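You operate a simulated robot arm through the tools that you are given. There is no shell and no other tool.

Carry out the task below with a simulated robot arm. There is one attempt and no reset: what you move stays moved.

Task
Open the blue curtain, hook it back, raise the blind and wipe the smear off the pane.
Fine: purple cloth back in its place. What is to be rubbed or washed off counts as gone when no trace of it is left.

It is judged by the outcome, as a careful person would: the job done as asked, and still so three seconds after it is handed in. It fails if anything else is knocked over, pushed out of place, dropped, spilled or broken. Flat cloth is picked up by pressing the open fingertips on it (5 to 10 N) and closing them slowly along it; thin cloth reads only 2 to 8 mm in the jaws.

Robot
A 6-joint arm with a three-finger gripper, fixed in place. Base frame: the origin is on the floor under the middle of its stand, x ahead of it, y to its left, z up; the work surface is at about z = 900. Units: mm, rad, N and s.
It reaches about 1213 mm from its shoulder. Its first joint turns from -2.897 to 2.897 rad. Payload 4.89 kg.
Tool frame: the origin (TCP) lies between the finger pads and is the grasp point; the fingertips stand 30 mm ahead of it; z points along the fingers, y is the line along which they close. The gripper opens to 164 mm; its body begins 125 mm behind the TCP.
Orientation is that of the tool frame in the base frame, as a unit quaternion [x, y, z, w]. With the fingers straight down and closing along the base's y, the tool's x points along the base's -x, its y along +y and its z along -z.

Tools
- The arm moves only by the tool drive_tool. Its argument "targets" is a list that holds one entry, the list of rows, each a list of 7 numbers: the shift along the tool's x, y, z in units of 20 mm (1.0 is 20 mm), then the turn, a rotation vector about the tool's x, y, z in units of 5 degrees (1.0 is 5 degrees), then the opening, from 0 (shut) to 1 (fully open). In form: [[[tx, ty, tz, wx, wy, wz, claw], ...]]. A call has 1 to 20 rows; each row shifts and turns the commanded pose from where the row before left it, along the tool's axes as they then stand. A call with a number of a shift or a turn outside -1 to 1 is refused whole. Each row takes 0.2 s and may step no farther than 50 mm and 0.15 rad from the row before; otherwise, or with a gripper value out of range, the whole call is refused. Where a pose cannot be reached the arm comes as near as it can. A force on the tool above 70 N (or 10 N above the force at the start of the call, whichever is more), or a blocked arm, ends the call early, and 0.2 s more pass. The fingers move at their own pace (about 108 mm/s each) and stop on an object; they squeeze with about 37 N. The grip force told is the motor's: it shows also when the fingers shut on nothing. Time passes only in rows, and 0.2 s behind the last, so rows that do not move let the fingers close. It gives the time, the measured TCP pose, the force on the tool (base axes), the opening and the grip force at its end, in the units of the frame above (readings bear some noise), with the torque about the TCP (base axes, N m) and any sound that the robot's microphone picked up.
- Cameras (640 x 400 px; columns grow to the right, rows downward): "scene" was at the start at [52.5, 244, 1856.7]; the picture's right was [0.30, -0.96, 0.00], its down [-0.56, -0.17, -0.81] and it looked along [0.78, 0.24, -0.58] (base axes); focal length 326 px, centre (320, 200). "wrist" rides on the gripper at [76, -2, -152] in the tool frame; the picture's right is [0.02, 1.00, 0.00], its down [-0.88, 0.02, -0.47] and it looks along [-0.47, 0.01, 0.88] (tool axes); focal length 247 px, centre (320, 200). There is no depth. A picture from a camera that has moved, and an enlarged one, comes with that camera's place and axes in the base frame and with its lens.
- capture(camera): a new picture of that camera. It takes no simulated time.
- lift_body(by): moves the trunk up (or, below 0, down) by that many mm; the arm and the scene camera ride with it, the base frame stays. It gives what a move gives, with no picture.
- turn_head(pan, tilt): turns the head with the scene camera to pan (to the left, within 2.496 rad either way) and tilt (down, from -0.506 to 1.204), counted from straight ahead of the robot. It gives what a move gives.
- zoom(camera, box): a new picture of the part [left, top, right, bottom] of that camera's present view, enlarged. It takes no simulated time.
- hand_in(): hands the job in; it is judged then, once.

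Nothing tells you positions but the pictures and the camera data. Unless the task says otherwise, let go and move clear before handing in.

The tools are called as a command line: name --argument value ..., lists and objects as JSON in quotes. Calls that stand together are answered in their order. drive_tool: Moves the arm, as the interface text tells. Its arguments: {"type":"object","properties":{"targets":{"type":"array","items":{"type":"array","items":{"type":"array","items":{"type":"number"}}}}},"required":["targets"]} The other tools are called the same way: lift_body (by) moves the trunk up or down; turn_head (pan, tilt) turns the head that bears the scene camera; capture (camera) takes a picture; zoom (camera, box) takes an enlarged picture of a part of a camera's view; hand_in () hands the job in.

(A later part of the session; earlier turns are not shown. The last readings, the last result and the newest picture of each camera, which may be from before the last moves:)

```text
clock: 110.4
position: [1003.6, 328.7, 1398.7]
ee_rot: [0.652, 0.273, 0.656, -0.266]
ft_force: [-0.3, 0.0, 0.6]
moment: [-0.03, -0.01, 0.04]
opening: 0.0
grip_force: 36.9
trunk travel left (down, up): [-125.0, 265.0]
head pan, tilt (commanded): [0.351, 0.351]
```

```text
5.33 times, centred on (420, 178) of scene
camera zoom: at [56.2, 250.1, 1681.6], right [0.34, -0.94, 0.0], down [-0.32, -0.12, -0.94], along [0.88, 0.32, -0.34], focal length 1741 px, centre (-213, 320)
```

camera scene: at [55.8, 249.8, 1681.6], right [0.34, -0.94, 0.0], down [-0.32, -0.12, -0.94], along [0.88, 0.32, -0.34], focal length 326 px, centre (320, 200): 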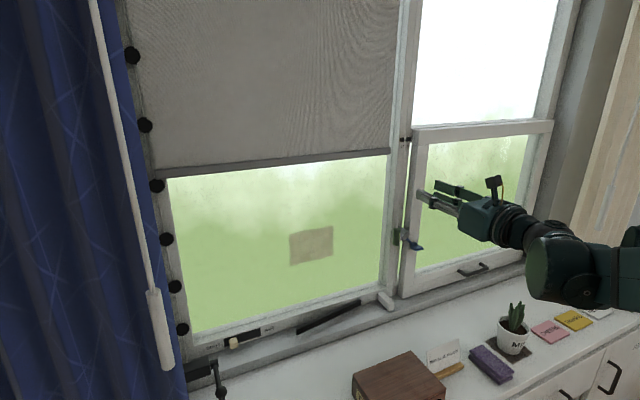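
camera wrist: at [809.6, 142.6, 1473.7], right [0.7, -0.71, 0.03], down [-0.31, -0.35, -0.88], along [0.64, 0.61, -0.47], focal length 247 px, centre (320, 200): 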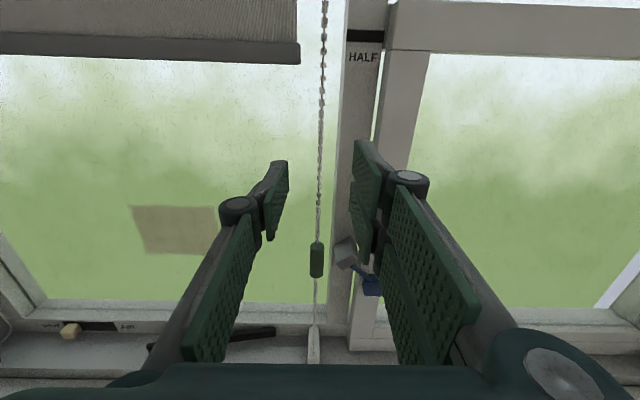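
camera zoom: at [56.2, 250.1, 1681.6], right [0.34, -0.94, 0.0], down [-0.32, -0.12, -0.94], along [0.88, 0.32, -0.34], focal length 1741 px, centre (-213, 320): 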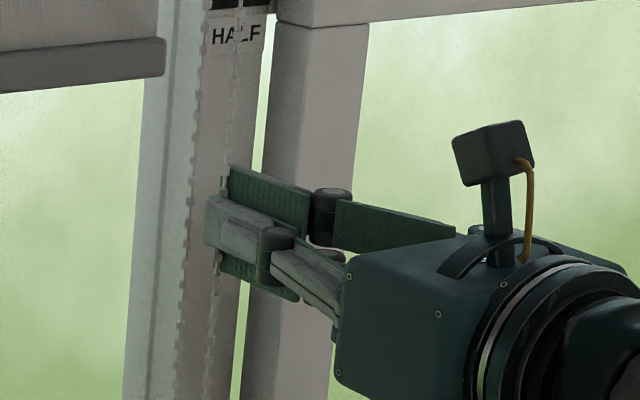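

The chain itself offers nothing to grip (fingers closed to 0), so the green grip is the part to handle. I'll back off, yaw the tool to come in diagonally from the left so the fingers clear the latch keeper, and go down to its height.

drive_tool --targets '[[[0, 0, 0, 0, 0, 0, 0.35], [0, 0, -1, 0, 0, 0, 0.35], [0, 0, -1, 0, 0, 0, 0.35], [0, 0, -1, 0, 0, 0, 0.35], [0, -0.7, -1, 0, 0, 0, 0.35], [0, -1, -0.6, 0, 0, 0, 0.35], [0, -1, 0, -1, 0, 0, 0.35], [0, -1, 0, -1, 0, 0, 0.35], [0, -1, 0, -1, 0, 0, 0.35], [-0.6, 0, 0, -1, 0, 0, 0.35], [-1, 0, 0, -1, 0, 0, 0.35], [-1, 0, 0, -1, 0, 0, 0.35], [-1, 0, 0, -1, 0, 0, 0.35], [-1, 0, 0, -1, 0, 0, 0.35], [-1, 0, 0, -1, 0, 0, 0.35], [-1, 0, 0, -1, 0, 0, 0.35], [-1, 0, 0, -1, 0, 0, 0.35], [-1, 0, 0, 0, 0, 0, 0.35], [-0.5, 0, 0, 0, 0, 0, 0.35]]]'

capture --camera "wrist"

capture --camera "scene"

```text
clock: 114.4
position: [876.0, 333.1, 1216.2]
ee_rot: [0.701, -0.06, 0.708, 0.064]
ft_force: [-0.5, -0.4, -0.2]
moment: [-0.01, -0.02, 0.01]
opening: 57.3
grip_force: 0.1
trunk travel left (down, up): [-125.0, 265.0]
head pan, tilt (commanded): [0.351, 0.351]
```

```text
taken
camera wrist: at [726.9, 362.1, 1290.4], right [-0.18, -0.98, 0.03], down [-0.46, 0.06, -0.89], along [0.87, -0.17, -0.46], focal length 247 px, centre (320, 200)
```

wrist: 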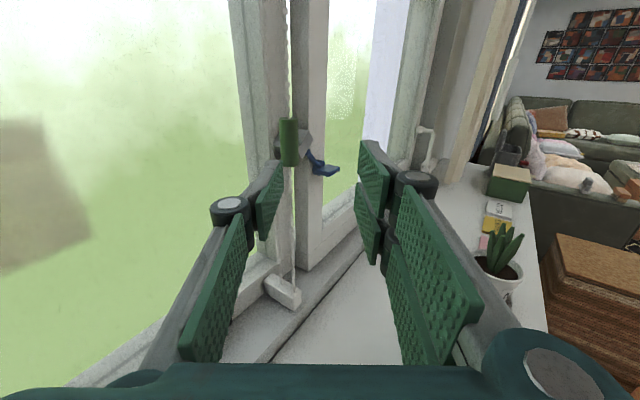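

```text
taken
camera scene: at [56.1, 250.1, 1681.5], right [0.34, -0.94, 0.0], down [-0.32, -0.12, -0.94], along [0.88, 0.32, -0.34], focal length 326 px, centre (320, 200)
```

scene: 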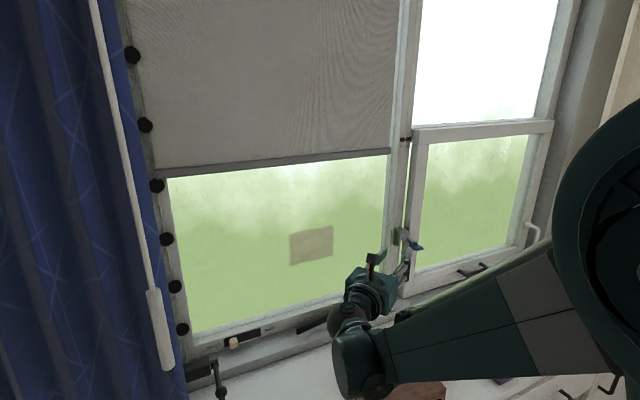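

The green grip is ahead, slightly left of centre. Shifting and advancing onto it.

drive_tool --targets '[[[0, -0.84, 0, 0, 0, 0, 0.35], [0, -0.83, 0, 0, 0, 0, 0.35], [0, 0, 1, 0, 0, 0, 0.35], [0, 0, 1, 0, 0, 0, 0.35], [0, 0, 1, 0, 0, 0, 0.35]]]'

capture --camera "wrist"

```text
clock: 115.6
position: [940.0, 353.8, 1216.1]
ee_rot: [0.701, -0.061, 0.708, 0.065]
ft_force: [-1.5, 1.1, -0.2]
moment: [0.0, 0.06, -0.03]
opening: 57.5
grip_force: 0.0
trunk travel left (down, up): [-125.0, 265.0]
head pan, tilt (commanded): [0.351, 0.351]
```

```text
taken
camera wrist: at [790.7, 383.7, 1289.9], right [-0.18, -0.98, 0.03], down [-0.46, 0.06, -0.89], along [0.87, -0.17, -0.46], focal length 247 px, centre (320, 200)
```

wrist: 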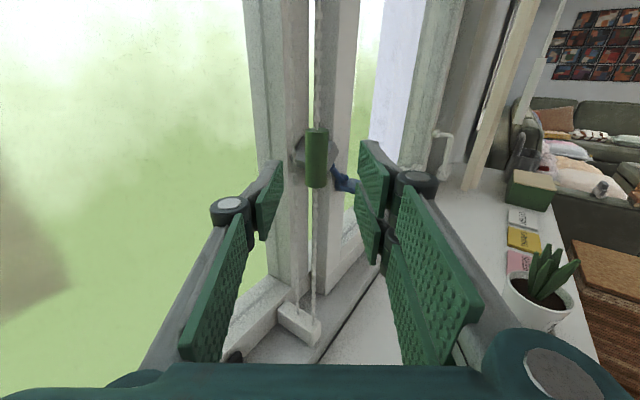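

drive_tool --targets '[[[0, 0, 1, 0, 0, 0, 0.35], [0, 0, 1, 0, 0, 0, 0.35], [0, 0, 1, 0, 0, 0, 0.35], [0, 0, 0.1, 0, 0, 0, 0.35]]]'

capture --camera "wrist"

drive_tool --targets '[[[0, 0, 0, 0, 0, 0, 0.2], [0, 0, 0, 0, 0, 0, 0.06], [0, 0, 0, 0, 0, 0, 0.06], [0, 0, 0, 0, 0, 0, 0.06]]]'

capture --camera "wrist"

```text
clock: 116.6
position: [1002.2, 343.9, 1216.3]
ee_rot: [0.701, -0.061, 0.708, 0.064]
ft_force: [0.3, -1.0, 0.3]
moment: [0.02, -0.01, 0.01]
opening: 57.6
grip_force: 0.1
trunk travel left (down, up): [-125.0, 265.0]
head pan, tilt (commanded): [0.351, 0.351]
```

```text
taken
camera wrist: at [853.3, 373.1, 1291.0], right [-0.18, -0.98, 0.03], down [-0.46, 0.06, -0.89], along [0.87, -0.17, -0.46], focal length 247 px, centre (320, 200)
```

wrist: 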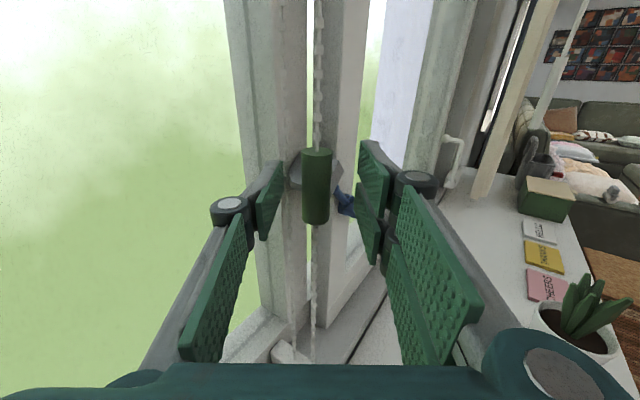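

```text
clock: 117.6
position: [1002.3, 346.0, 1215.7]
ee_rot: [0.701, -0.06, 0.707, 0.064]
ft_force: [13.7, 21.8, 0.3]
moment: [0.21, -0.01, 0.34]
opening: 18.2
grip_force: 44.9
trunk travel left (down, up): [-125.0, 265.0]
head pan, tilt (commanded): [0.351, 0.351]
```

```text
taken
camera wrist: at [853.7, 375.0, 1290.2], right [-0.18, -0.98, 0.03], down [-0.46, 0.06, -0.88], along [0.87, -0.17, -0.47], focal length 247 px, centre (320, 200)
```

wrist: 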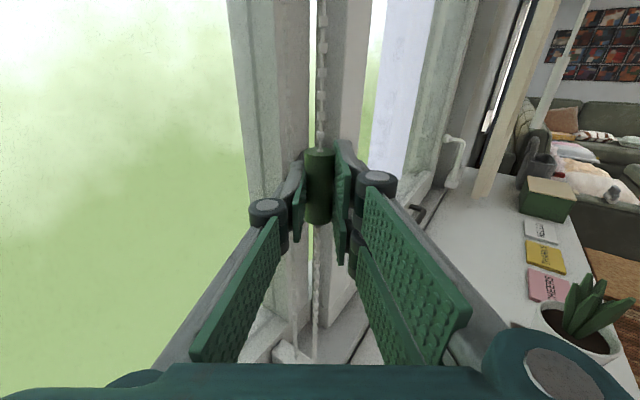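

The green grip is held (18 mm). I'll test by pulling it down about 30 mm and watch the blind.

drive_tool --targets '[[[0, -0.12, 0, 0, 0, 0, 0.06], [-0.3, 0, 0, 0, 0, 0, 0.06], [-0.3, 0, 0, 0, 0, 0, 0.06], [-0.3, 0, 0, 0, 0, 0, 0.06], [-0.3, 0, 0, 0, 0, 0, 0.06], [-0.3, 0, 0, 0, 0, 0, 0.06]]]'

capture --camera "wrist"

capture --camera "scene"

```text
clock: 119.0
position: [1002.8, 346.3, 1187.5]
ee_rot: [0.701, -0.061, 0.708, 0.065]
ft_force: [-6.5, -6.4, 0.2]
moment: [0.06, -0.09, -0.11]
opening: 18.9
grip_force: 45.3
trunk travel left (down, up): [-125.0, 265.0]
head pan, tilt (commanded): [0.351, 0.351]
```

```text
taken
camera wrist: at [853.8, 375.6, 1260.4], right [-0.18, -0.98, 0.03], down [-0.46, 0.06, -0.89], along [0.87, -0.17, -0.46], focal length 247 px, centre (320, 200)
```

wrist: 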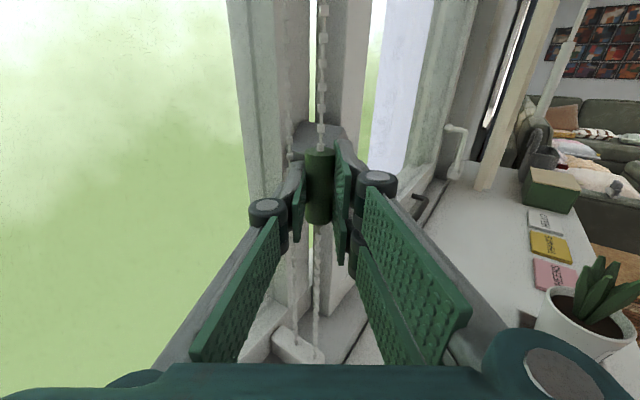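

```text
taken
camera scene: at [55.8, 249.7, 1681.6], right [0.34, -0.94, 0.0], down [-0.32, -0.12, -0.94], along [0.88, 0.32, -0.34], focal length 326 px, centre (320, 200)
```

scene: 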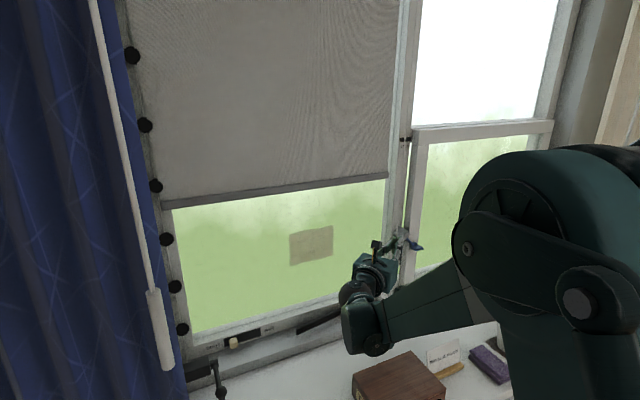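

Pulling down lowers the blind (about 3:1), so the grip must go up. Moving it up now.

drive_tool --targets '[[[0.3, 0, 0, 0, 0, 0, 0.06], [0.4, 0, 0, 0, 0, 0, 0.06], [0.4, 0, 0, 0, 0, 0, 0.06], [0.4, 0, 0, 0, 0, 0, 0.06], [0.4, 0, 0, 0, 0, 0, 0.06], [0.4, 0, 0, 0, 0, 0, 0.06], [0.4, 0, 0, 0, 0, 0, 0.06], [0.4, 0, 0, 0, 0, 0, 0.06], [0.4, 0, 0, 0, 0, 0, 0.06], [0.4, 0, 0, 0, 0, 0, 0.06], [0.4, 0, 0, 0, 0, 0, 0.06]]]'

capture --camera "wrist"

capture --camera "scene"

```text
clock: 121.4
position: [1002.4, 347.2, 1272.0]
ee_rot: [0.701, -0.061, 0.707, 0.064]
ft_force: [9.8, -9.7, -0.4]
moment: [0.08, 0.0, -0.05]
opening: 18.8
grip_force: 45.1
trunk travel left (down, up): [-125.0, 265.0]
head pan, tilt (commanded): [0.351, 0.351]
```

```text
taken
camera wrist: at [853.9, 375.5, 1346.4], right [-0.18, -0.98, 0.03], down [-0.46, 0.06, -0.88], along [0.87, -0.17, -0.47], focal length 247 px, centre (320, 200)
```

wrist: 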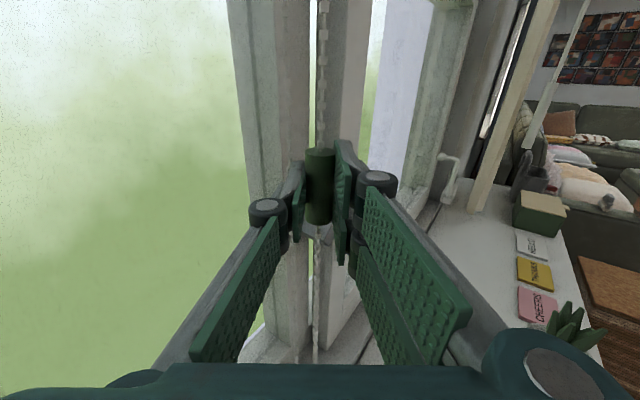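

```text
taken
camera scene: at [57.0, 249.5, 1681.7], right [0.34, -0.94, 0.0], down [-0.32, -0.12, -0.94], along [0.88, 0.32, -0.34], focal length 326 px, centre (320, 200)
```

scene: 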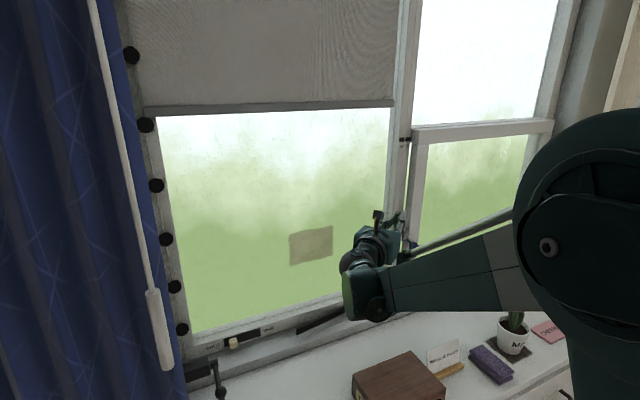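

The blind rises. Continuing up.

drive_tool --targets '[[[0.4, 0, 0, 0, 0, 0, 0.06], [0.4, 0, 0, 0, 0, 0, 0.06], [0.4, 0, 0, 0, 0, 0, 0.06], [0.4, 0, 0, 0, 0, 0, 0.06], [0.4, 0, 0, 0, 0, 0, 0.06], [0.4, 0, 0, 0, 0, 0, 0.06], [0.4, 0, 0, 0, 0, 0, 0.06], [0.4, 0, 0, 0, 0, 0, 0.06], [0.4, 0, 0, 0, 0, 0, 0.06], [0.4, 0, 0, 0, 0, 0, 0.06]]]'

turn_head --pan 0.5 --tilt 0.0

capture --camera "scene"

```text
clock: 123.6
position: [1002.8, 345.4, 1352.6]
ee_rot: [0.702, -0.061, 0.707, 0.064]
ft_force: [16.2, -18.5, -0.7]
moment: [0.04, 0.04, -0.14]
opening: 19.0
grip_force: 44.9
trunk travel left (down, up): [-125.0, 265.0]
head pan, tilt (commanded): [0.351, 0.351]
```

```text
clock: 124.5
position: [1003.7, 346.7, 1351.3]
ee_rot: [0.701, -0.062, 0.707, 0.065]
ft_force: [18.2, -18.3, -0.1]
moment: [0.04, 0.01, -0.16]
opening: 18.7
grip_force: 45.1
trunk travel left (down, up): [-125.0, 265.0]
head pan, tilt (commanded): [0.499, 0.0]
```

```text
taken
camera scene: at [49.3, 259.8, 1714.1], right [0.48, -0.88, 0.0], down [0.0, 0.0, -1.0], along [0.88, 0.48, 0.0], focal length 326 px, centre (320, 200)
```

scene: 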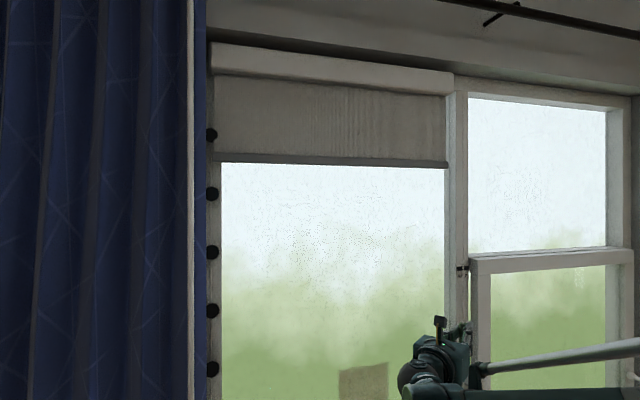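

Only the last part of the blind remains below the cassette. I'll relieve the slight sideways load and continue up to the stop.

drive_tool --targets '[[[0.2, 0.06, 0.08, 0, 0, 0, 0.06], [0.4, 0.003, 0.004, 0, 0, 0, 0.06], [0.4, 0.003, 0.004, 0, 0, 0, 0.06], [0.4, 0.003, 0.004, 0, 0, 0, 0.06], [0.4, 0.003, 0.004, 0, 0, 0, 0.06], [0.4, 0.003, 0.004, 0, 0, 0, 0.06], [0.4, 0.003, 0.004, 0, 0, 0, 0.06]]]'

capture --camera "scene"

```text
clock: 126.1
position: [1002.2, 346.3, 1406.1]
ee_rot: [0.701, -0.061, 0.707, 0.064]
ft_force: [-16.6, -2.3, -0.8]
moment: [0.1, 0.02, -0.15]
opening: 18.4
grip_force: 45.1
trunk travel left (down, up): [-125.0, 265.0]
head pan, tilt (commanded): [0.499, 0.0]
```

```text
taken
camera scene: at [46.5, 261.0, 1714.1], right [0.48, -0.88, 0.0], down [0.0, 0.0, -1.0], along [0.88, 0.48, 0.0], focal length 326 px, centre (320, 200)
```

scene: 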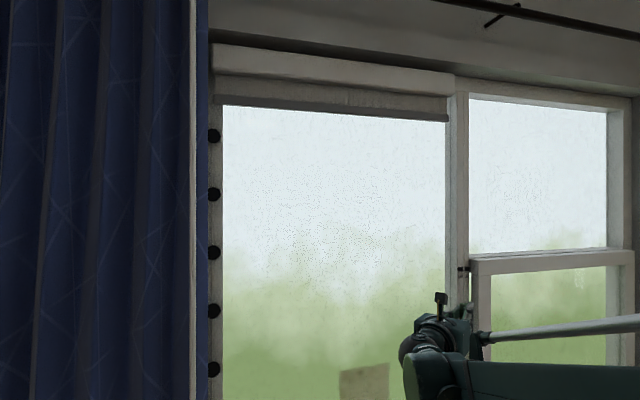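

drive_tool --targets '[[[0.2, 0, 0, 0, 0, 0, 0.06], [0.2, 0, 0, 0, 0, 0, 0.06], [0.2, 0, 0, 0, 0, 0, 0.06], [0.2, 0, 0, 0, 0, 0, 0.06], [0.2, 0, 0, 0, 0, 0, 0.06]]]'

capture --camera "scene"

```text
clock: 127.3
position: [1003.1, 346.3, 1423.6]
ee_rot: [0.701, -0.061, 0.707, 0.064]
ft_force: [-23.6, -6.8, -33.5]
moment: [0.21, 0.43, -0.16]
opening: 19.1
grip_force: 44.7
trunk travel left (down, up): [-125.0, 265.0]
head pan, tilt (commanded): [0.499, 0.0]
```

```text
taken
camera scene: at [48.1, 261.4, 1713.6], right [0.48, -0.88, 0.0], down [0.0, 0.0, -1.0], along [0.88, 0.48, 0.0], focal length 326 px, centre (320, 200)
```

scene: 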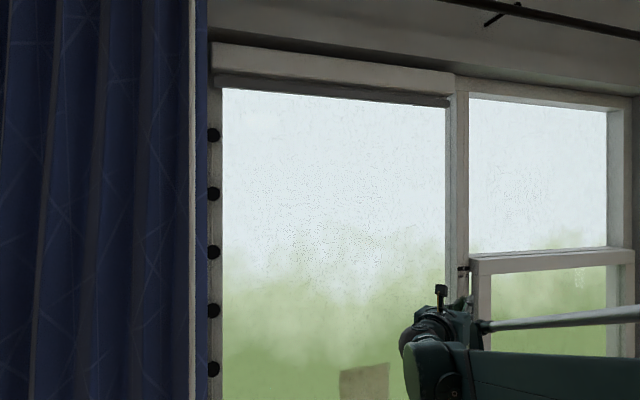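

The blind is fully up against its stop. Releasing and backing off, then checking that it stays.

drive_tool --targets '[[[0, 0, 0, 0, 0, 0, 0.15], [0, 0, 0, 0, 0, 0, 0.3], [0, 0, 0, 0, 0, 0, 0.35], [0, 0, -0.5, 0, 0, 0, 0.35], [0, 0, -1, 0, 0, 0, 0.35], [0, 0, -1, 0, 0, 0, 0.35], [0, 0, -1, 0, 0, 0, 0.35], [0, 0, -1, 0, 0, 0, 0.35], [0, 0, -1, 0, 0, 0, 0.35]]]'

capture --camera "scene"

capture --camera "wrist"

```text
clock: 129.3
position: [895.3, 367.3, 1422.5]
ee_rot: [0.701, -0.061, 0.707, 0.064]
ft_force: [1.1, 0.3, -1.2]
moment: [-0.02, -0.12, -0.06]
opening: 57.3
grip_force: 0.1
trunk travel left (down, up): [-125.0, 265.0]
head pan, tilt (commanded): [0.499, 0.0]
```

```text
taken
camera scene: at [48.6, 261.2, 1714.0], right [0.48, -0.88, 0.0], down [0.0, 0.0, -1.0], along [0.88, 0.48, 0.0], focal length 326 px, centre (320, 200)
```

scene: 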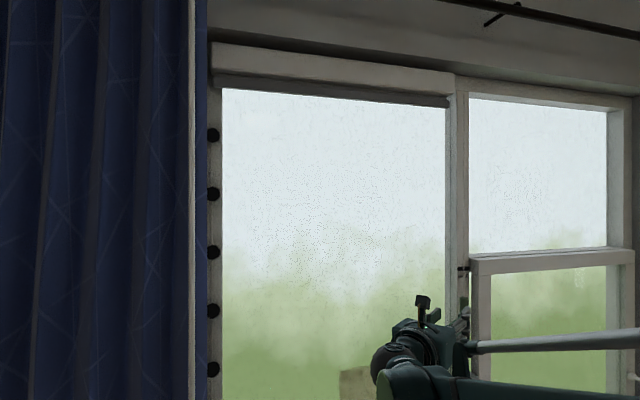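

```text
taken
camera wrist: at [746.3, 395.3, 1497.7], right [-0.18, -0.98, 0.03], down [-0.46, 0.06, -0.88], along [0.87, -0.17, -0.47], focal length 247 px, centre (320, 200)
```

wrist: 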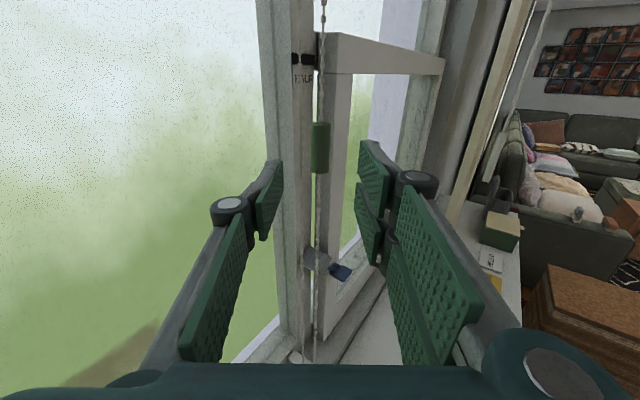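

The blind stays raised with the pane clear. Next is the purple cloth near u≈617, n≈670 on the counter; I'll back off, square up and turn the gripper downward to view it.

drive_tool --targets '[[[0, 0, -1, 1, 0, 0, 0.6], [0, 0, -1, 1, 0, 0, 0.6], [0, 0, -1, 1, 0, 0, 0.6], [0, 0, -1, 1, 0, 0, 0.6], [0, 0, -1, 1, 0, 0, 0.6], [0, 0, -1, 1, 0, 0, 0.6], [0, 0, -1, 1, 0, 0, 0.6], [0, 0, -1, 1, 0, 0, 0.6], [0, 0, -0.5, 1, 0, 0, 0.6], [0, 0, -0.5, 1, 0, 0, 0.6], [0, 0, 0, 1, 0, 0, 0.6], [0, 0.5, 0, 0, -1, 0, 0.6], [0, 0.5, 0, 0, -1, 0, 0.6], [0, 0.5, 0, 0, -1, 0, 0.6], [0, 0.5, 0, 0, -1, 0, 0.6], [0, 0.5, 0, 0, -1, 0, 0.6], [0, 0.5, 0, 0, -1, 0, 0.6], [0, 0.5, 0, 0, -1, 0, 0.6], [0, 0.5, 0, 0, -1, 0, 0.6], [0, 0.5, 0, 0, -1, 0, 0.6]]]'

capture --camera "wrist"

```text
clock: 133.5
position: [783.6, 271.1, 1423.2]
ee_rot: [0.853, 0.354, 0.356, -0.142]
ft_force: [-1.1, -1.1, 0.6]
moment: [-0.04, -0.13, -0.07]
opening: 98.0
grip_force: 0.0
trunk travel left (down, up): [-125.0, 265.0]
head pan, tilt (commanded): [0.499, 0.0]
```

```text
taken
camera wrist: at [745.6, 235.4, 1584.5], right [0.71, -0.7, 0.03], down [-0.66, -0.69, -0.29], along [0.22, 0.19, -0.96], focal length 247 px, centre (320, 200)
```

wrist: 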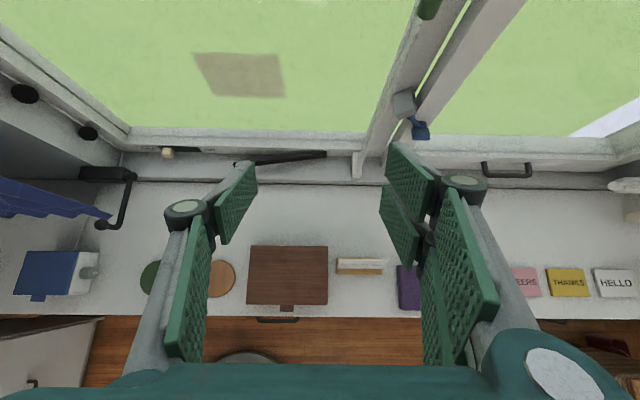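

drive_tool --targets '[[[0, 1, 0, 0, -1, 0, 0.6], [0, 1, 0, 0, -1, 0, 0.6], [0, 1, 0, 0, -1, 0, 0.6], [0, 1, 0, 0, -1, 0, 0.6], [0, 1, 0, 0, -1, 0, 0.6], [0, 1, 0, 0, -1, 0, 0.6], [0, 1, 0, 0, -1, 0, 0.6], [0, 1, 0, 0, -1, 0, 0.6], [0, 1, 0, 0, -1, 0, 0.6], [-1, 1, 0, 0, 0, 0, 0.6], [-1, 1, 0, 0, 0, 0, 0.6], [-1, 1, 0, 0, 0, 0, 0.6], [-1, 0.75, 0, 0, 0, 0, 0.6]]]'

capture --camera "wrist"

turn_head --pan 0.0 --tilt 0.6

capture --camera "scene"

```text
clock: 136.3
position: [908.6, 34.7, 1427.1]
ee_rot: [0.924, 0.381, 0.003, 0.005]
ft_force: [0.6, 0.5, 0.2]
moment: [-0.18, 0.01, 0.01]
opening: 98.3
grip_force: 0.1
trunk travel left (down, up): [-125.0, 265.0]
head pan, tilt (commanded): [0.499, 0.0]
```

```text
taken
camera wrist: at [961.5, 91.4, 1577.9], right [0.72, -0.69, 0.01], down [-0.61, -0.63, 0.47], along [-0.32, -0.35, -0.88], focal length 247 px, centre (320, 200)
```

wrist: 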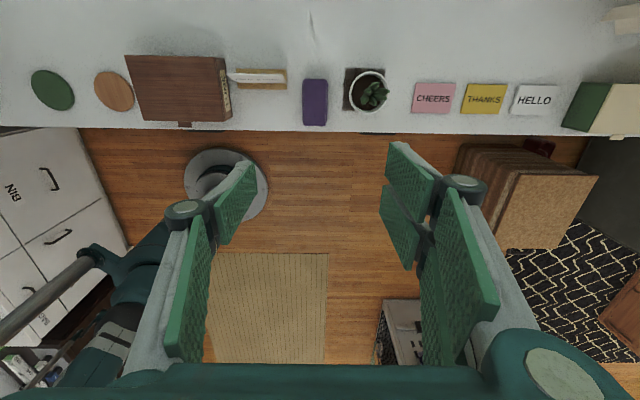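

```text
clock: 137.3
position: [908.3, 35.2, 1426.5]
ee_rot: [0.925, 0.381, 0.002, 0.005]
ft_force: [-0.3, 1.0, -0.4]
moment: [-0.02, 0.03, 0.02]
opening: 98.2
grip_force: 0.1
trunk travel left (down, up): [-125.0, 265.0]
head pan, tilt (commanded): [0.0, 0.6]
```

```text
taken
camera scene: at [57.2, 218.2, 1658.8], right [0.0, -1.0, 0.0], down [-0.56, 0.0, -0.83], along [0.83, 0.0, -0.56], focal length 326 px, centre (320, 200)
```

scene: 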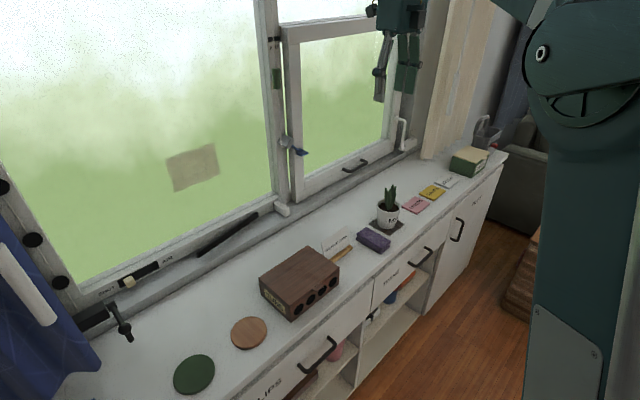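

zoom --camera "wrist" --box '[260, 60, 420, 160]'

zoom --camera "scene" --box '[310, 180, 430, 255]'

```text
4.00 times, centred on (340, 110) of wrist
camera zoom: at [961.3, 90.8, 1578.1], right [0.72, -0.69, 0.01], down [-0.62, -0.63, 0.47], along [-0.32, -0.35, -0.88], focal length 988 px, centre (240, 560)
```

zoom: 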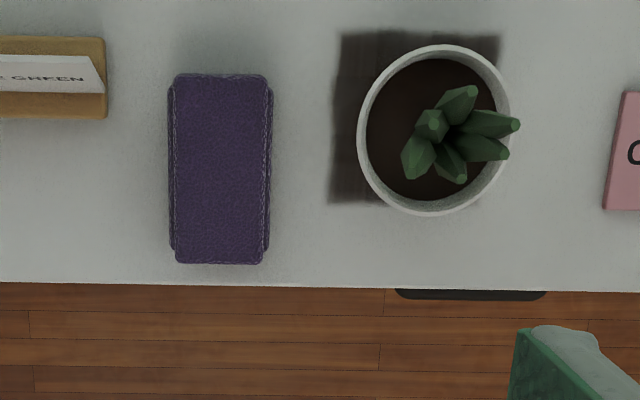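

```text
5.33 times, centred on (370, 218) of scene
camera zoom: at [57.2, 218.2, 1658.8], right [0.0, -1.0, 0.0], down [-0.56, 0.0, -0.83], along [0.83, 0.0, -0.56], focal length 1741 px, centre (53, 107)
```

zoom: 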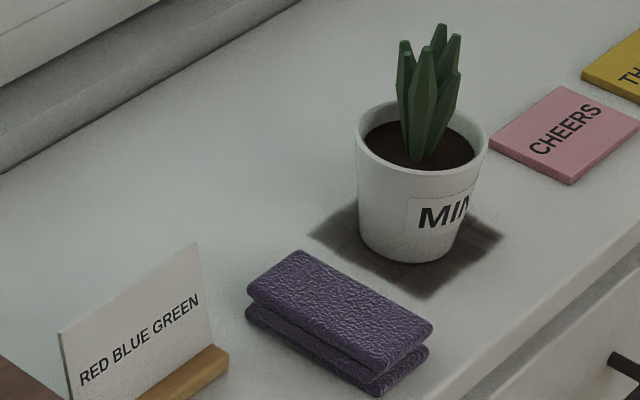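

The cloth is a neatly folded two-layer pad, about 57×108 mm, centred near u=612, n=668, long axis along n, lying between the card stand and the plant pot. I'll descend above it with the jaws just wider than it.

drive_tool --targets '[[[0, -0.27, 1, 0.13, 0, 0, 0.47], [0, 0, 1, 0, 0, 0, 0.47], [0, 0, 1, 0, 0, 0, 0.47], [0, 0, 1, 0, 0, 0, 0.47], [0, 0, 1, 0, 0, 0, 0.47], [0, 0, 1, 0, 0, 0, 0.47], [0, 0, 1, 0, 0, 0, 0.47], [0, 0, 1, 0, 0, 0, 0.47], [0, 0, 1, 0, 0, 0, 0.47], [0, 0, 1, 0, 0, 0, 0.47], [0, 0, 1, 0, 0, 0, 0.47], [0, 0, 1, 0, 0, 0, 0.47], [0, 0, 1, 0, 0, 0, 0.47], [0, 0, 1, 0, 0, 0, 0.47], [0, 0, 1, 0, 0, 0, 0.47]]]'

capture --camera "wrist"

capture --camera "scene"

```text
clock: 140.5
position: [905.7, 38.0, 1126.2]
ee_rot: [0.925, 0.381, 0.001, -0.002]
ft_force: [-1.4, 0.0, 0.3]
moment: [0.0, -0.06, 0.03]
opening: 76.8
grip_force: 0.0
trunk travel left (down, up): [-125.0, 265.0]
head pan, tilt (commanded): [0.0, 0.6]
```

```text
taken
camera wrist: at [960.1, 92.6, 1278.0], right [0.72, -0.69, 0.0], down [-0.61, -0.64, 0.47], along [-0.33, -0.34, -0.88], focal length 247 px, centre (320, 200)
```

wrist: 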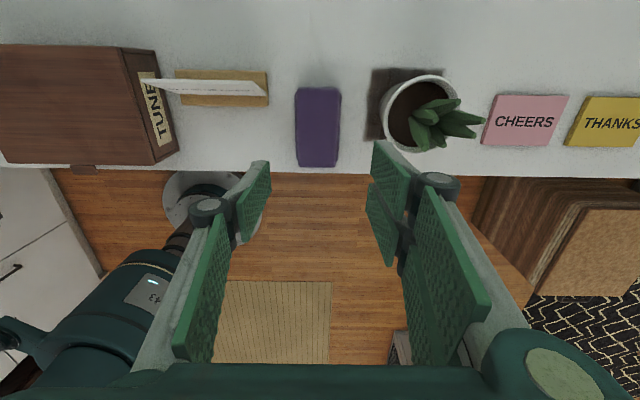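

```text
taken
camera scene: at [56.8, 218.1, 1658.8], right [0.0, -1.0, 0.0], down [-0.56, 0.0, -0.83], along [0.83, 0.0, -0.56], focal length 326 px, centre (320, 200)
```

scene: 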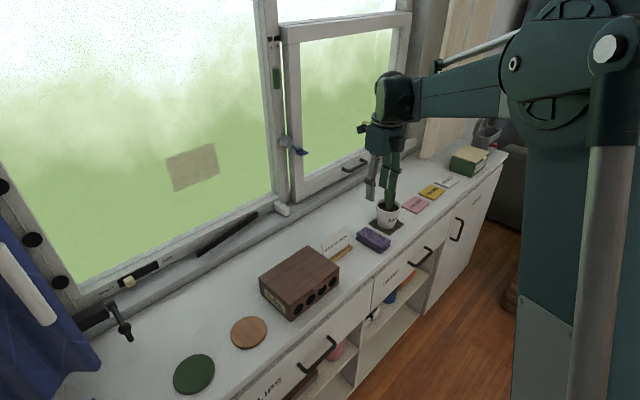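

drive_tool --targets '[[[0.1, -0.13, 1, 0, 0, 0, 0.47], [0, 0, 1, 0, 0, 0, 0.47], [0, 0, 1, 0, 0, 0, 0.47], [0, 0, 1, 0, 0, 0, 0.47], [0, 0, 1, 0, 0, 0, 0.47], [0, 0, 1, 0, 0, 0, 0.47], [0, 0, 1, 0, 0, 0, 0.47]]]'

capture --camera "wrist"

zoom --camera "scene" --box '[290, 160, 450, 260]'

```text
clock: 142.1
position: [905.9, 42.9, 986.1]
ee_rot: [0.925, 0.381, 0.001, -0.001]
ft_force: [-0.9, -0.5, 0.7]
moment: [-0.01, -0.09, -0.01]
opening: 77.1
grip_force: 0.1
trunk travel left (down, up): [-125.0, 265.0]
head pan, tilt (commanded): [0.0, 0.6]
```

```text
taken
camera wrist: at [959.4, 97.0, 1137.7], right [0.72, -0.69, 0.0], down [-0.61, -0.64, 0.47], along [-0.33, -0.34, -0.88], focal length 247 px, centre (320, 200)
```

wrist: 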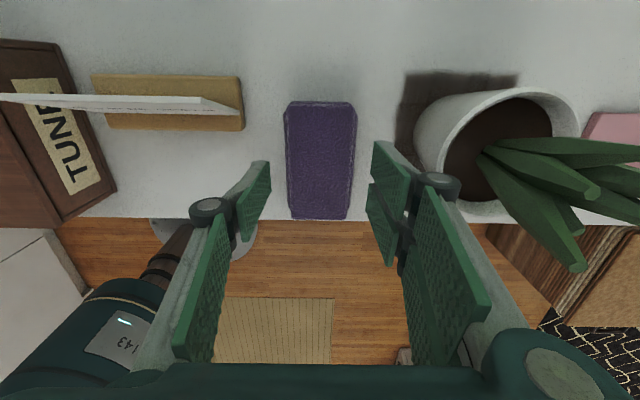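

```text
4.00 times, centred on (370, 210) of scene
camera zoom: at [56.7, 218.1, 1658.8], right [0.0, -1.0, 0.0], down [-0.56, 0.0, -0.83], along [0.83, 0.0, -0.56], focal length 1306 px, centre (120, 160)
```

zoom: 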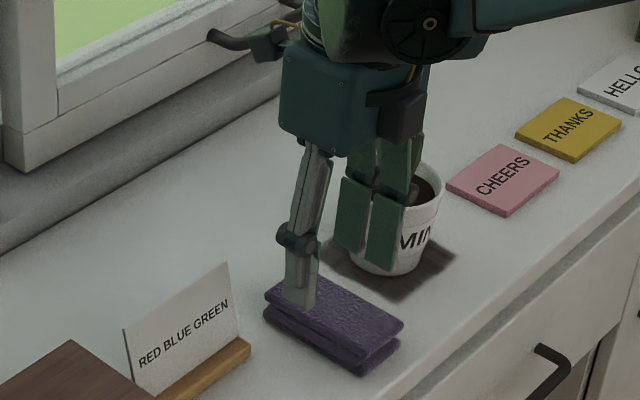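

Centred. I'll narrow the jaws slightly for clearance to the pot, shift 10 mm toward me and lower to grip height.

drive_tool --targets '[[[-0.5, 0, 0, 0, 0, 0, 0.43], [0, 0, 0.6, 0, 0, 0, 0.43], [0, 0, 0.6, 0, 0, 0, 0.43], [0, 0, 0.6, 0, 0, 0, 0.43], [0, 0, 0.4, 0, 0, 0, 0.43]]]'

capture --camera "wrist"

zoom --camera "scene" --box '[310, 170, 430, 245]'

```text
clock: 143.3
position: [897.6, 33.5, 942.3]
ee_rot: [0.925, 0.381, 0.001, -0.001]
ft_force: [0.2, 0.0, 0.8]
moment: [-0.03, -0.02, -0.02]
opening: 70.8
grip_force: 0.0
trunk travel left (down, up): [-125.0, 265.0]
head pan, tilt (commanded): [0.0, 0.6]
```

```text
taken
camera wrist: at [952.3, 88.4, 1093.8], right [0.72, -0.69, 0.0], down [-0.61, -0.64, 0.47], along [-0.33, -0.34, -0.88], focal length 247 px, centre (320, 200)
```

wrist: 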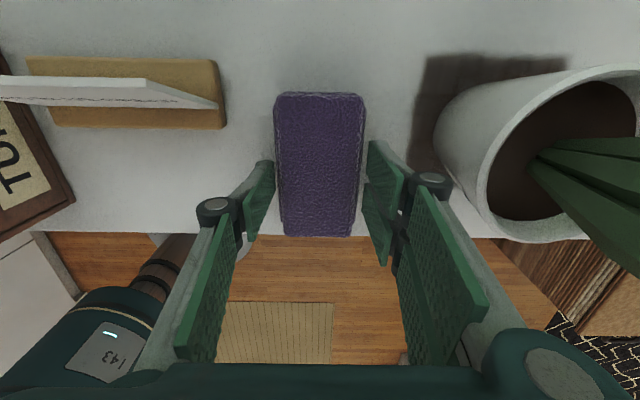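

```text
5.33 times, centred on (370, 208) of scene
camera zoom: at [57.1, 218.1, 1658.8], right [0.0, -1.0, 0.0], down [-0.56, 0.0, -0.83], along [0.83, 0.0, -0.56], focal length 1741 px, centre (53, 160)
```

zoom: 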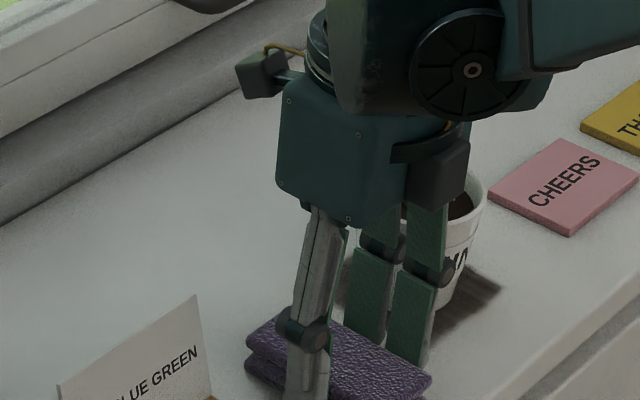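

Closing on the cloth.

drive_tool --targets '[[[0, 0, 0, 0, 0, 0, 0.38], [0, 0, 0, 0, 0, 0, 0.34], [0, 0, 0, 0, 0, 0, 0.3], [0, 0, 0, 0, 0, 0, 0.26], [0, 0, 0, 0, 0, 0, 0.22]]]'

capture --camera "wrist"

```text
clock: 144.5
position: [897.7, 34.5, 943.6]
ee_rot: [0.924, 0.382, 0.0, -0.001]
ft_force: [-0.8, -0.3, -0.5]
moment: [-0.01, 0.04, 0.01]
opening: 63.8
grip_force: 37.4
trunk travel left (down, up): [-125.0, 265.0]
head pan, tilt (commanded): [0.0, 0.6]
```

```text
taken
camera wrist: at [952.4, 88.4, 1094.0], right [0.72, -0.69, 0.0], down [-0.61, -0.64, 0.47], along [-0.33, -0.34, -0.88], focal length 247 px, centre (320, 200)
```

wrist: 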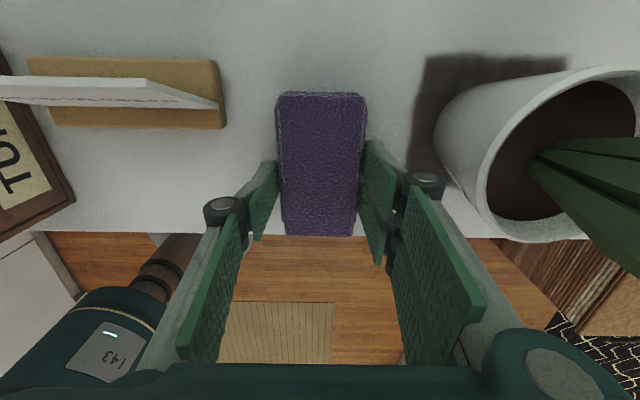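

The cloth is held (64 mm, 37 N). Lifting it straight up.

drive_tool --targets '[[[0, 0, -0.3, 0, 0, 0, 0.22], [0, 0, -0.5, 0, 0, 0, 0.22], [0, 0, -0.7, 0, 0, 0, 0.22], [0, 0, -1, 0, 0, 0, 0.22], [0, 0, -1, 0, 0, 0, 0.22], [0, 0, -1, 0, 0, 0, 0.22], [0, 0, -1, 0, 0, 0, 0.22], [0, 0, -1, 0, 0, 0, 0.22], [0, 0, -1, 0, 0, 0, 0.22], [0, 0, -1, 0, 0, 0, 0.22], [0, 0, -1, 0, 0, 0, 0.22], [0, 0, -1, 0, 0, 0, 0.22], [0, 0, -1, 0, 0, 0, 0.22], [0, 0, -1, 0, 0, 0, 0.22], [0, 0, -1, 0, 0, 0, 0.22], [0, 0, -1, 0, 0, 0, 0.22], [0, 0, -1, 0, 0, 0, 0.22], [0, 0, -1, 0, 0, 0, 0.22], [0, 0, -1, 0, 0, 0, 0.22]]]'

capture --camera "wrist"

capture --camera "scene"

```text
clock: 148.5
position: [897.4, 33.0, 1290.6]
ee_rot: [0.925, 0.38, 0.0, -0.001]
ft_force: [-0.4, -0.7, -0.7]
moment: [0.03, 0.03, 0.0]
opening: 63.9
grip_force: 36.7
trunk travel left (down, up): [-125.0, 265.0]
head pan, tilt (commanded): [0.0, 0.6]
```

```text
taken
camera wrist: at [951.5, 89.0, 1441.6], right [0.72, -0.69, 0.0], down [-0.61, -0.64, 0.47], along [-0.33, -0.34, -0.88], focal length 247 px, centre (320, 200)
```

wrist: 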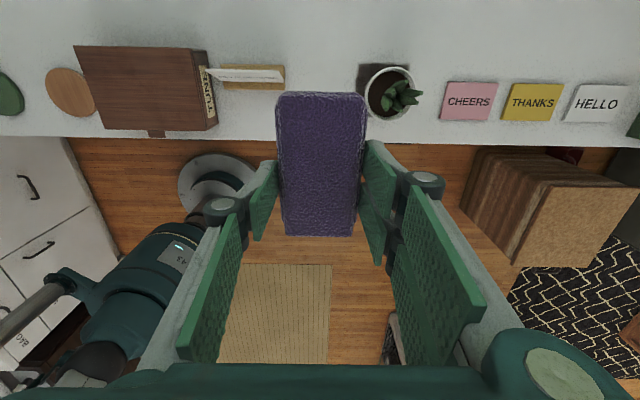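

```text
taken
camera scene: at [57.4, 218.1, 1658.8], right [0.0, -1.0, 0.0], down [-0.56, 0.0, -0.83], along [0.83, 0.0, -0.56], focal length 326 px, centre (320, 200)
```

scene: 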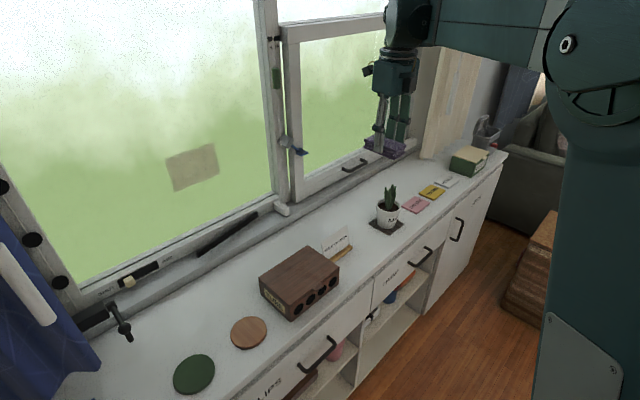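

Cloth held well. Moving up and left while pitching the gripper back to horizontal.

drive_tool --targets '[[[0, -1, -1, 0, 0, 0, 0.22], [0, -1, -1, 0, 0, 0, 0.22], [0, -1, -1, 0, 0, 0, 0.22], [0, -1, -1, 0, 0, 0, 0.22], [0, -1, -1, 0, 0, 0, 0.22], [0, -0.8, 0, 0, 1, 0, 0.22], [0, -0.8, 0, 0, 1, 0, 0.22], [0, -0.8, 0, 0, 1, 0, 0.22], [0, -0.8, 0, 0, 1, 0, 0.22], [0, -0.8, 0, 0, 1, 0, 0.22], [0, -0.8, 0, 0, 1, 0, 0.22], [0, -0.8, 0, 0, 1, 0, 0.22], [0, -0.8, 0, 0, 1, 0, 0.22], [0, -0.8, 0, 0, 1, 0, 0.22], [0, -0.8, 0, 0, 1, 0, 0.22]]]'

capture --camera "wrist"

```text
clock: 151.7
position: [715.7, 218.4, 1392.0]
ee_rot: [0.837, 0.345, 0.391, -0.163]
ft_force: [0.7, -0.1, -0.6]
moment: [0.01, 0.11, 0.06]
opening: 63.8
grip_force: 37.3
trunk travel left (down, up): [-125.0, 265.0]
head pan, tilt (commanded): [0.0, 0.6]
```

```text
taken
camera wrist: at [667.8, 171.5, 1546.7], right [0.71, -0.7, 0.01], down [-0.65, -0.67, -0.37], along [0.27, 0.26, -0.93], focal length 247 px, centre (320, 200)
```

wrist: 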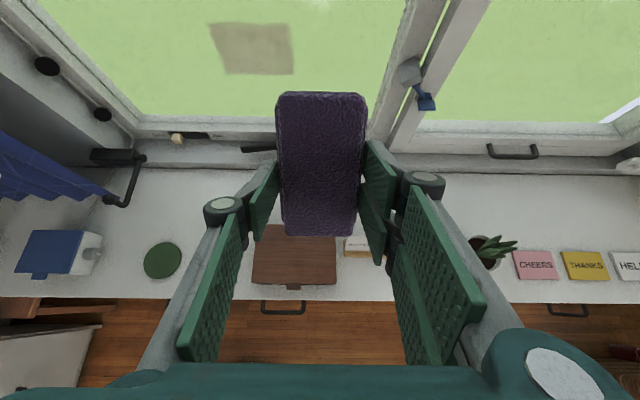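

drive_tool --targets '[[[0, -0.8, 0, 0, 1, 0, 0.22], [0, -0.8, 0, 0, 1, 0, 0.22], [0, -0.8, 0, 0, 1, 0, 0.22], [0, -0.8, 0, 0, 1, 0, 0.22], [0, -0.8, 0, 0, 1, 0, 0.22], [0, -0.8, 0, 0, 1, 0, 0.22], [0, -0.8, 0, 0, 1, 0, 0.22], [0, -0.8, 0, 0, 1, 0, 0.22], [-1, 0, 0, 0, 0, 0, 0.22], [-1, 0, 0, 0, 0, 0, 0.22], [-1, 0, 0, 0, 0, 0, 0.22], [-1, 0, 0, 0, 0, 0, 0.22], [-1, 0, 0, 0, 0, 0, 0.22], [-1, 0, 0, 0, 0, 0, 0.22], [-1, 0, 0, 0, 0, 0, 0.22], [-1, 0, 0, 0, 0, 0, 0.22], [-1, 0, 0, 0, 0, 0, 0.22]]]'

capture --camera "wrist"

turn_head --pan 0.45 --tilt 0.45

capture --camera "scene"

```text
clock: 155.3
position: [624.5, 310.1, 1213.3]
ee_rot: [0.653, 0.269, 0.654, -0.27]
ft_force: [-1.1, 0.3, -0.6]
moment: [-0.03, 0.03, -0.05]
opening: 63.9
grip_force: 37.2
trunk travel left (down, up): [-125.0, 265.0]
head pan, tilt (commanded): [0.0, 0.6]
```

```text
taken
camera wrist: at [515.9, 203.5, 1287.6], right [0.7, -0.71, 0.02], down [-0.32, -0.34, -0.88], along [0.63, 0.61, -0.47], focal length 247 px, centre (320, 200)
```

wrist: 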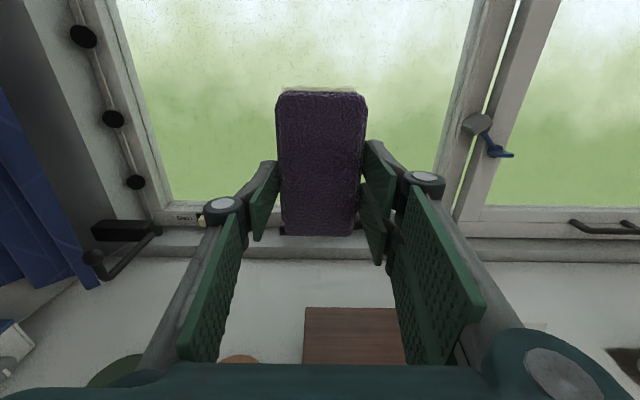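

```text
clock: 156.2
position: [624.3, 309.2, 1213.4]
ee_rot: [0.653, 0.269, 0.654, -0.27]
ft_force: [-0.5, 0.7, -0.6]
moment: [-0.01, 0.0, -0.01]
opening: 64.1
grip_force: 36.9
trunk travel left (down, up): [-125.0, 265.0]
head pan, tilt (commanded): [0.45, 0.45]
```

```text
taken
camera scene: at [51.6, 258.0, 1672.3], right [0.43, -0.9, 0.0], down [-0.39, -0.19, -0.9], along [0.81, 0.39, -0.44], focal length 326 px, centre (320, 200)
```

scene: 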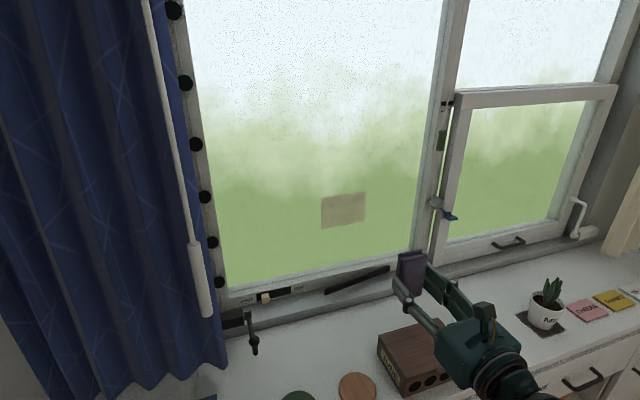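

The cloth is lined up in front of the smear. Advancing toward the pane, then slowly to contact.

drive_tool --targets '[[[0, 0, 1, 0, 0, 0, 0.22], [0, 0, 1, 0, 0, 0, 0.22], [0, 0, 1, 0, 0, 0, 0.22], [0, 0, 1, 0, 0, 0, 0.22], [0, 0, 1, 0, 0, 0, 0.22], [0, 0, 1, 0, 0, 0, 0.22], [0, 0, 1, 0, 0, 0, 0.22], [0, 0, 1, 0, 0, 0, 0.22], [0, 0, 1, 0, 0, 0, 0.22], [0, 0, 1, 0, 0, 0, 0.22], [0, 0, 1, 0, 0, 0, 0.22], [0, 0, 1, 0, 0, 0, 0.22], [0, 0, 1, 0, 0, 0, 0.22], [0, 0, 1, 0, 0, 0, 0.22], [0, 0, 1, 0, 0, 0, 0.22]]]'

capture --camera "wrist"

capture --camera "scene"

```text
clock: 159.4
position: [836.2, 519.3, 1211.3]
ee_rot: [0.653, 0.268, 0.655, -0.27]
ft_force: [-0.8, -1.0, 0.6]
moment: [-0.09, 0.12, -0.02]
opening: 63.6
grip_force: 36.8
trunk travel left (down, up): [-125.0, 265.0]
head pan, tilt (commanded): [0.45, 0.45]
```

```text
taken
camera wrist: at [728.4, 413.3, 1287.6], right [0.7, -0.71, 0.02], down [-0.32, -0.34, -0.88], along [0.63, 0.62, -0.47], focal length 247 px, centre (320, 200)
```

wrist: 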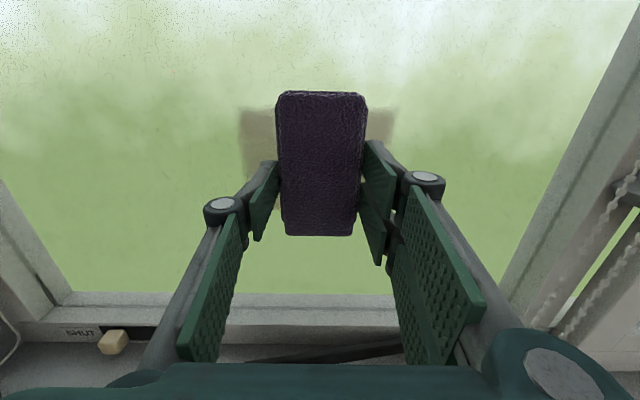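

```text
taken
camera scene: at [51.0, 257.6, 1672.4], right [0.44, -0.9, 0.0], down [-0.39, -0.19, -0.9], along [0.81, 0.39, -0.43], focal length 326 px, centre (320, 200)
```

scene: 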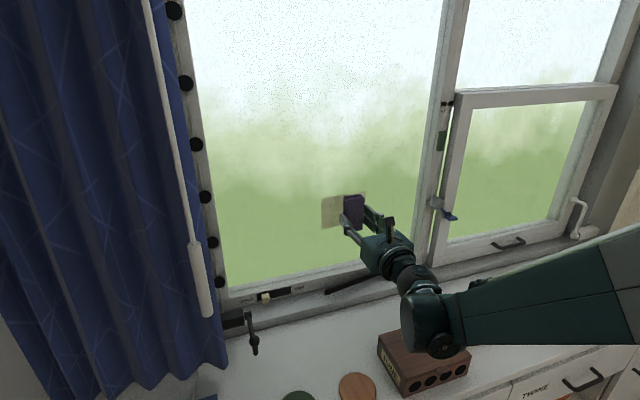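

drive_tool --targets '[[[0, 0, 0.7, 0, 0, 0, 0.22], [0, 0, 0.7, 0, 0, 0, 0.22], [0, 0, 0.3, 0, 0, 0, 0.22], [0, 0, 0.2, 0, 0, 0, 0.22]]]'

drive_tool --targets '[[[0, 0, 0.15, 0, 0, 0, 0.22], [0, 0, 0.15, 0, 0, 0, 0.22], [0, 0, 0, 0, 0, 0, 0.22]]]'

```text
clock: 160.4
position: [863.3, 547.4, 1213.7]
ee_rot: [0.654, 0.27, 0.654, -0.27]
ft_force: [0.2, 0.0, -0.3]
moment: [-0.05, 0.04, -0.01]
opening: 64.0
grip_force: 36.8
trunk travel left (down, up): [-125.0, 265.0]
head pan, tilt (commanded): [0.45, 0.45]
```

```text
clock: 161.2
position: [868.4, 551.5, 1212.6]
ee_rot: [0.653, 0.27, 0.654, -0.271]
ft_force: [0.5, -0.8, -1.0]
moment: [-0.01, 0.03, 0.02]
opening: 64.0
grip_force: 37.2
trunk travel left (down, up): [-125.0, 265.0]
head pan, tilt (commanded): [0.45, 0.45]
```

drive_tool --targets '[[[0, 0, 0.15, 0, 0, 0, 0.22], [0, 0, 0.15, 0, 0, 0, 0.22], [0, 0, 0, 0, 0, 0, 0.22]]]'

capture --camera "wrist"

zoom --camera "scene" --box '[280, 160, 440, 260]'

```text
clock: 162.0
position: [871.6, 554.6, 1213.1]
ee_rot: [0.653, 0.268, 0.655, -0.269]
ft_force: [-34.9, -31.7, -16.2]
moment: [-0.37, 0.23, 0.1]
opening: 64.0
grip_force: 36.9
trunk travel left (down, up): [-125.0, 265.0]
head pan, tilt (commanded): [0.45, 0.45]
```

```text
taken
camera wrist: at [763.3, 447.7, 1288.6], right [0.7, -0.71, 0.02], down [-0.32, -0.34, -0.88], along [0.63, 0.62, -0.47], focal length 247 px, centre (320, 200)
```

wrist: 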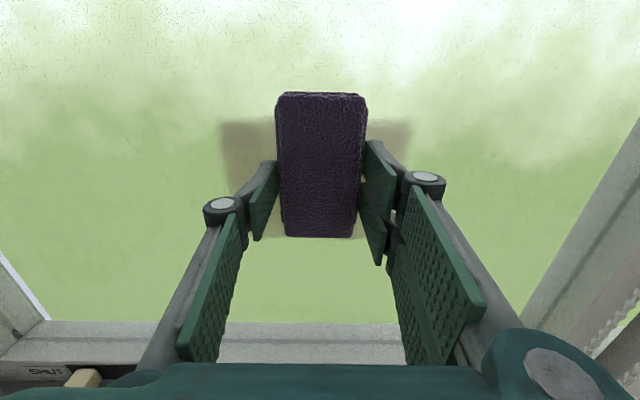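

```text
4.00 times, centred on (360, 210) of scene
camera zoom: at [50.0, 256.6, 1672.6], right [0.44, -0.9, 0.0], down [-0.39, -0.19, -0.9], along [0.81, 0.39, -0.43], focal length 1306 px, centre (160, 160)
```

zoom: 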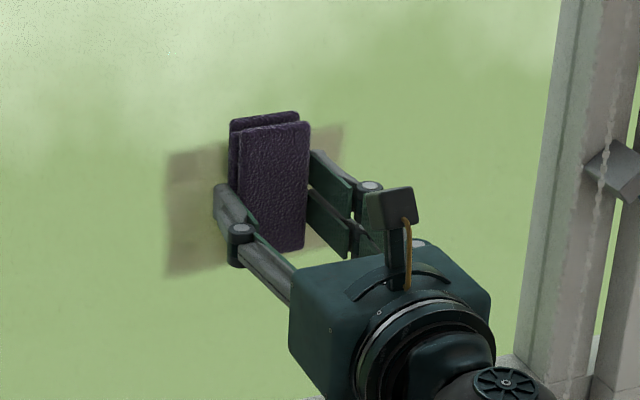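

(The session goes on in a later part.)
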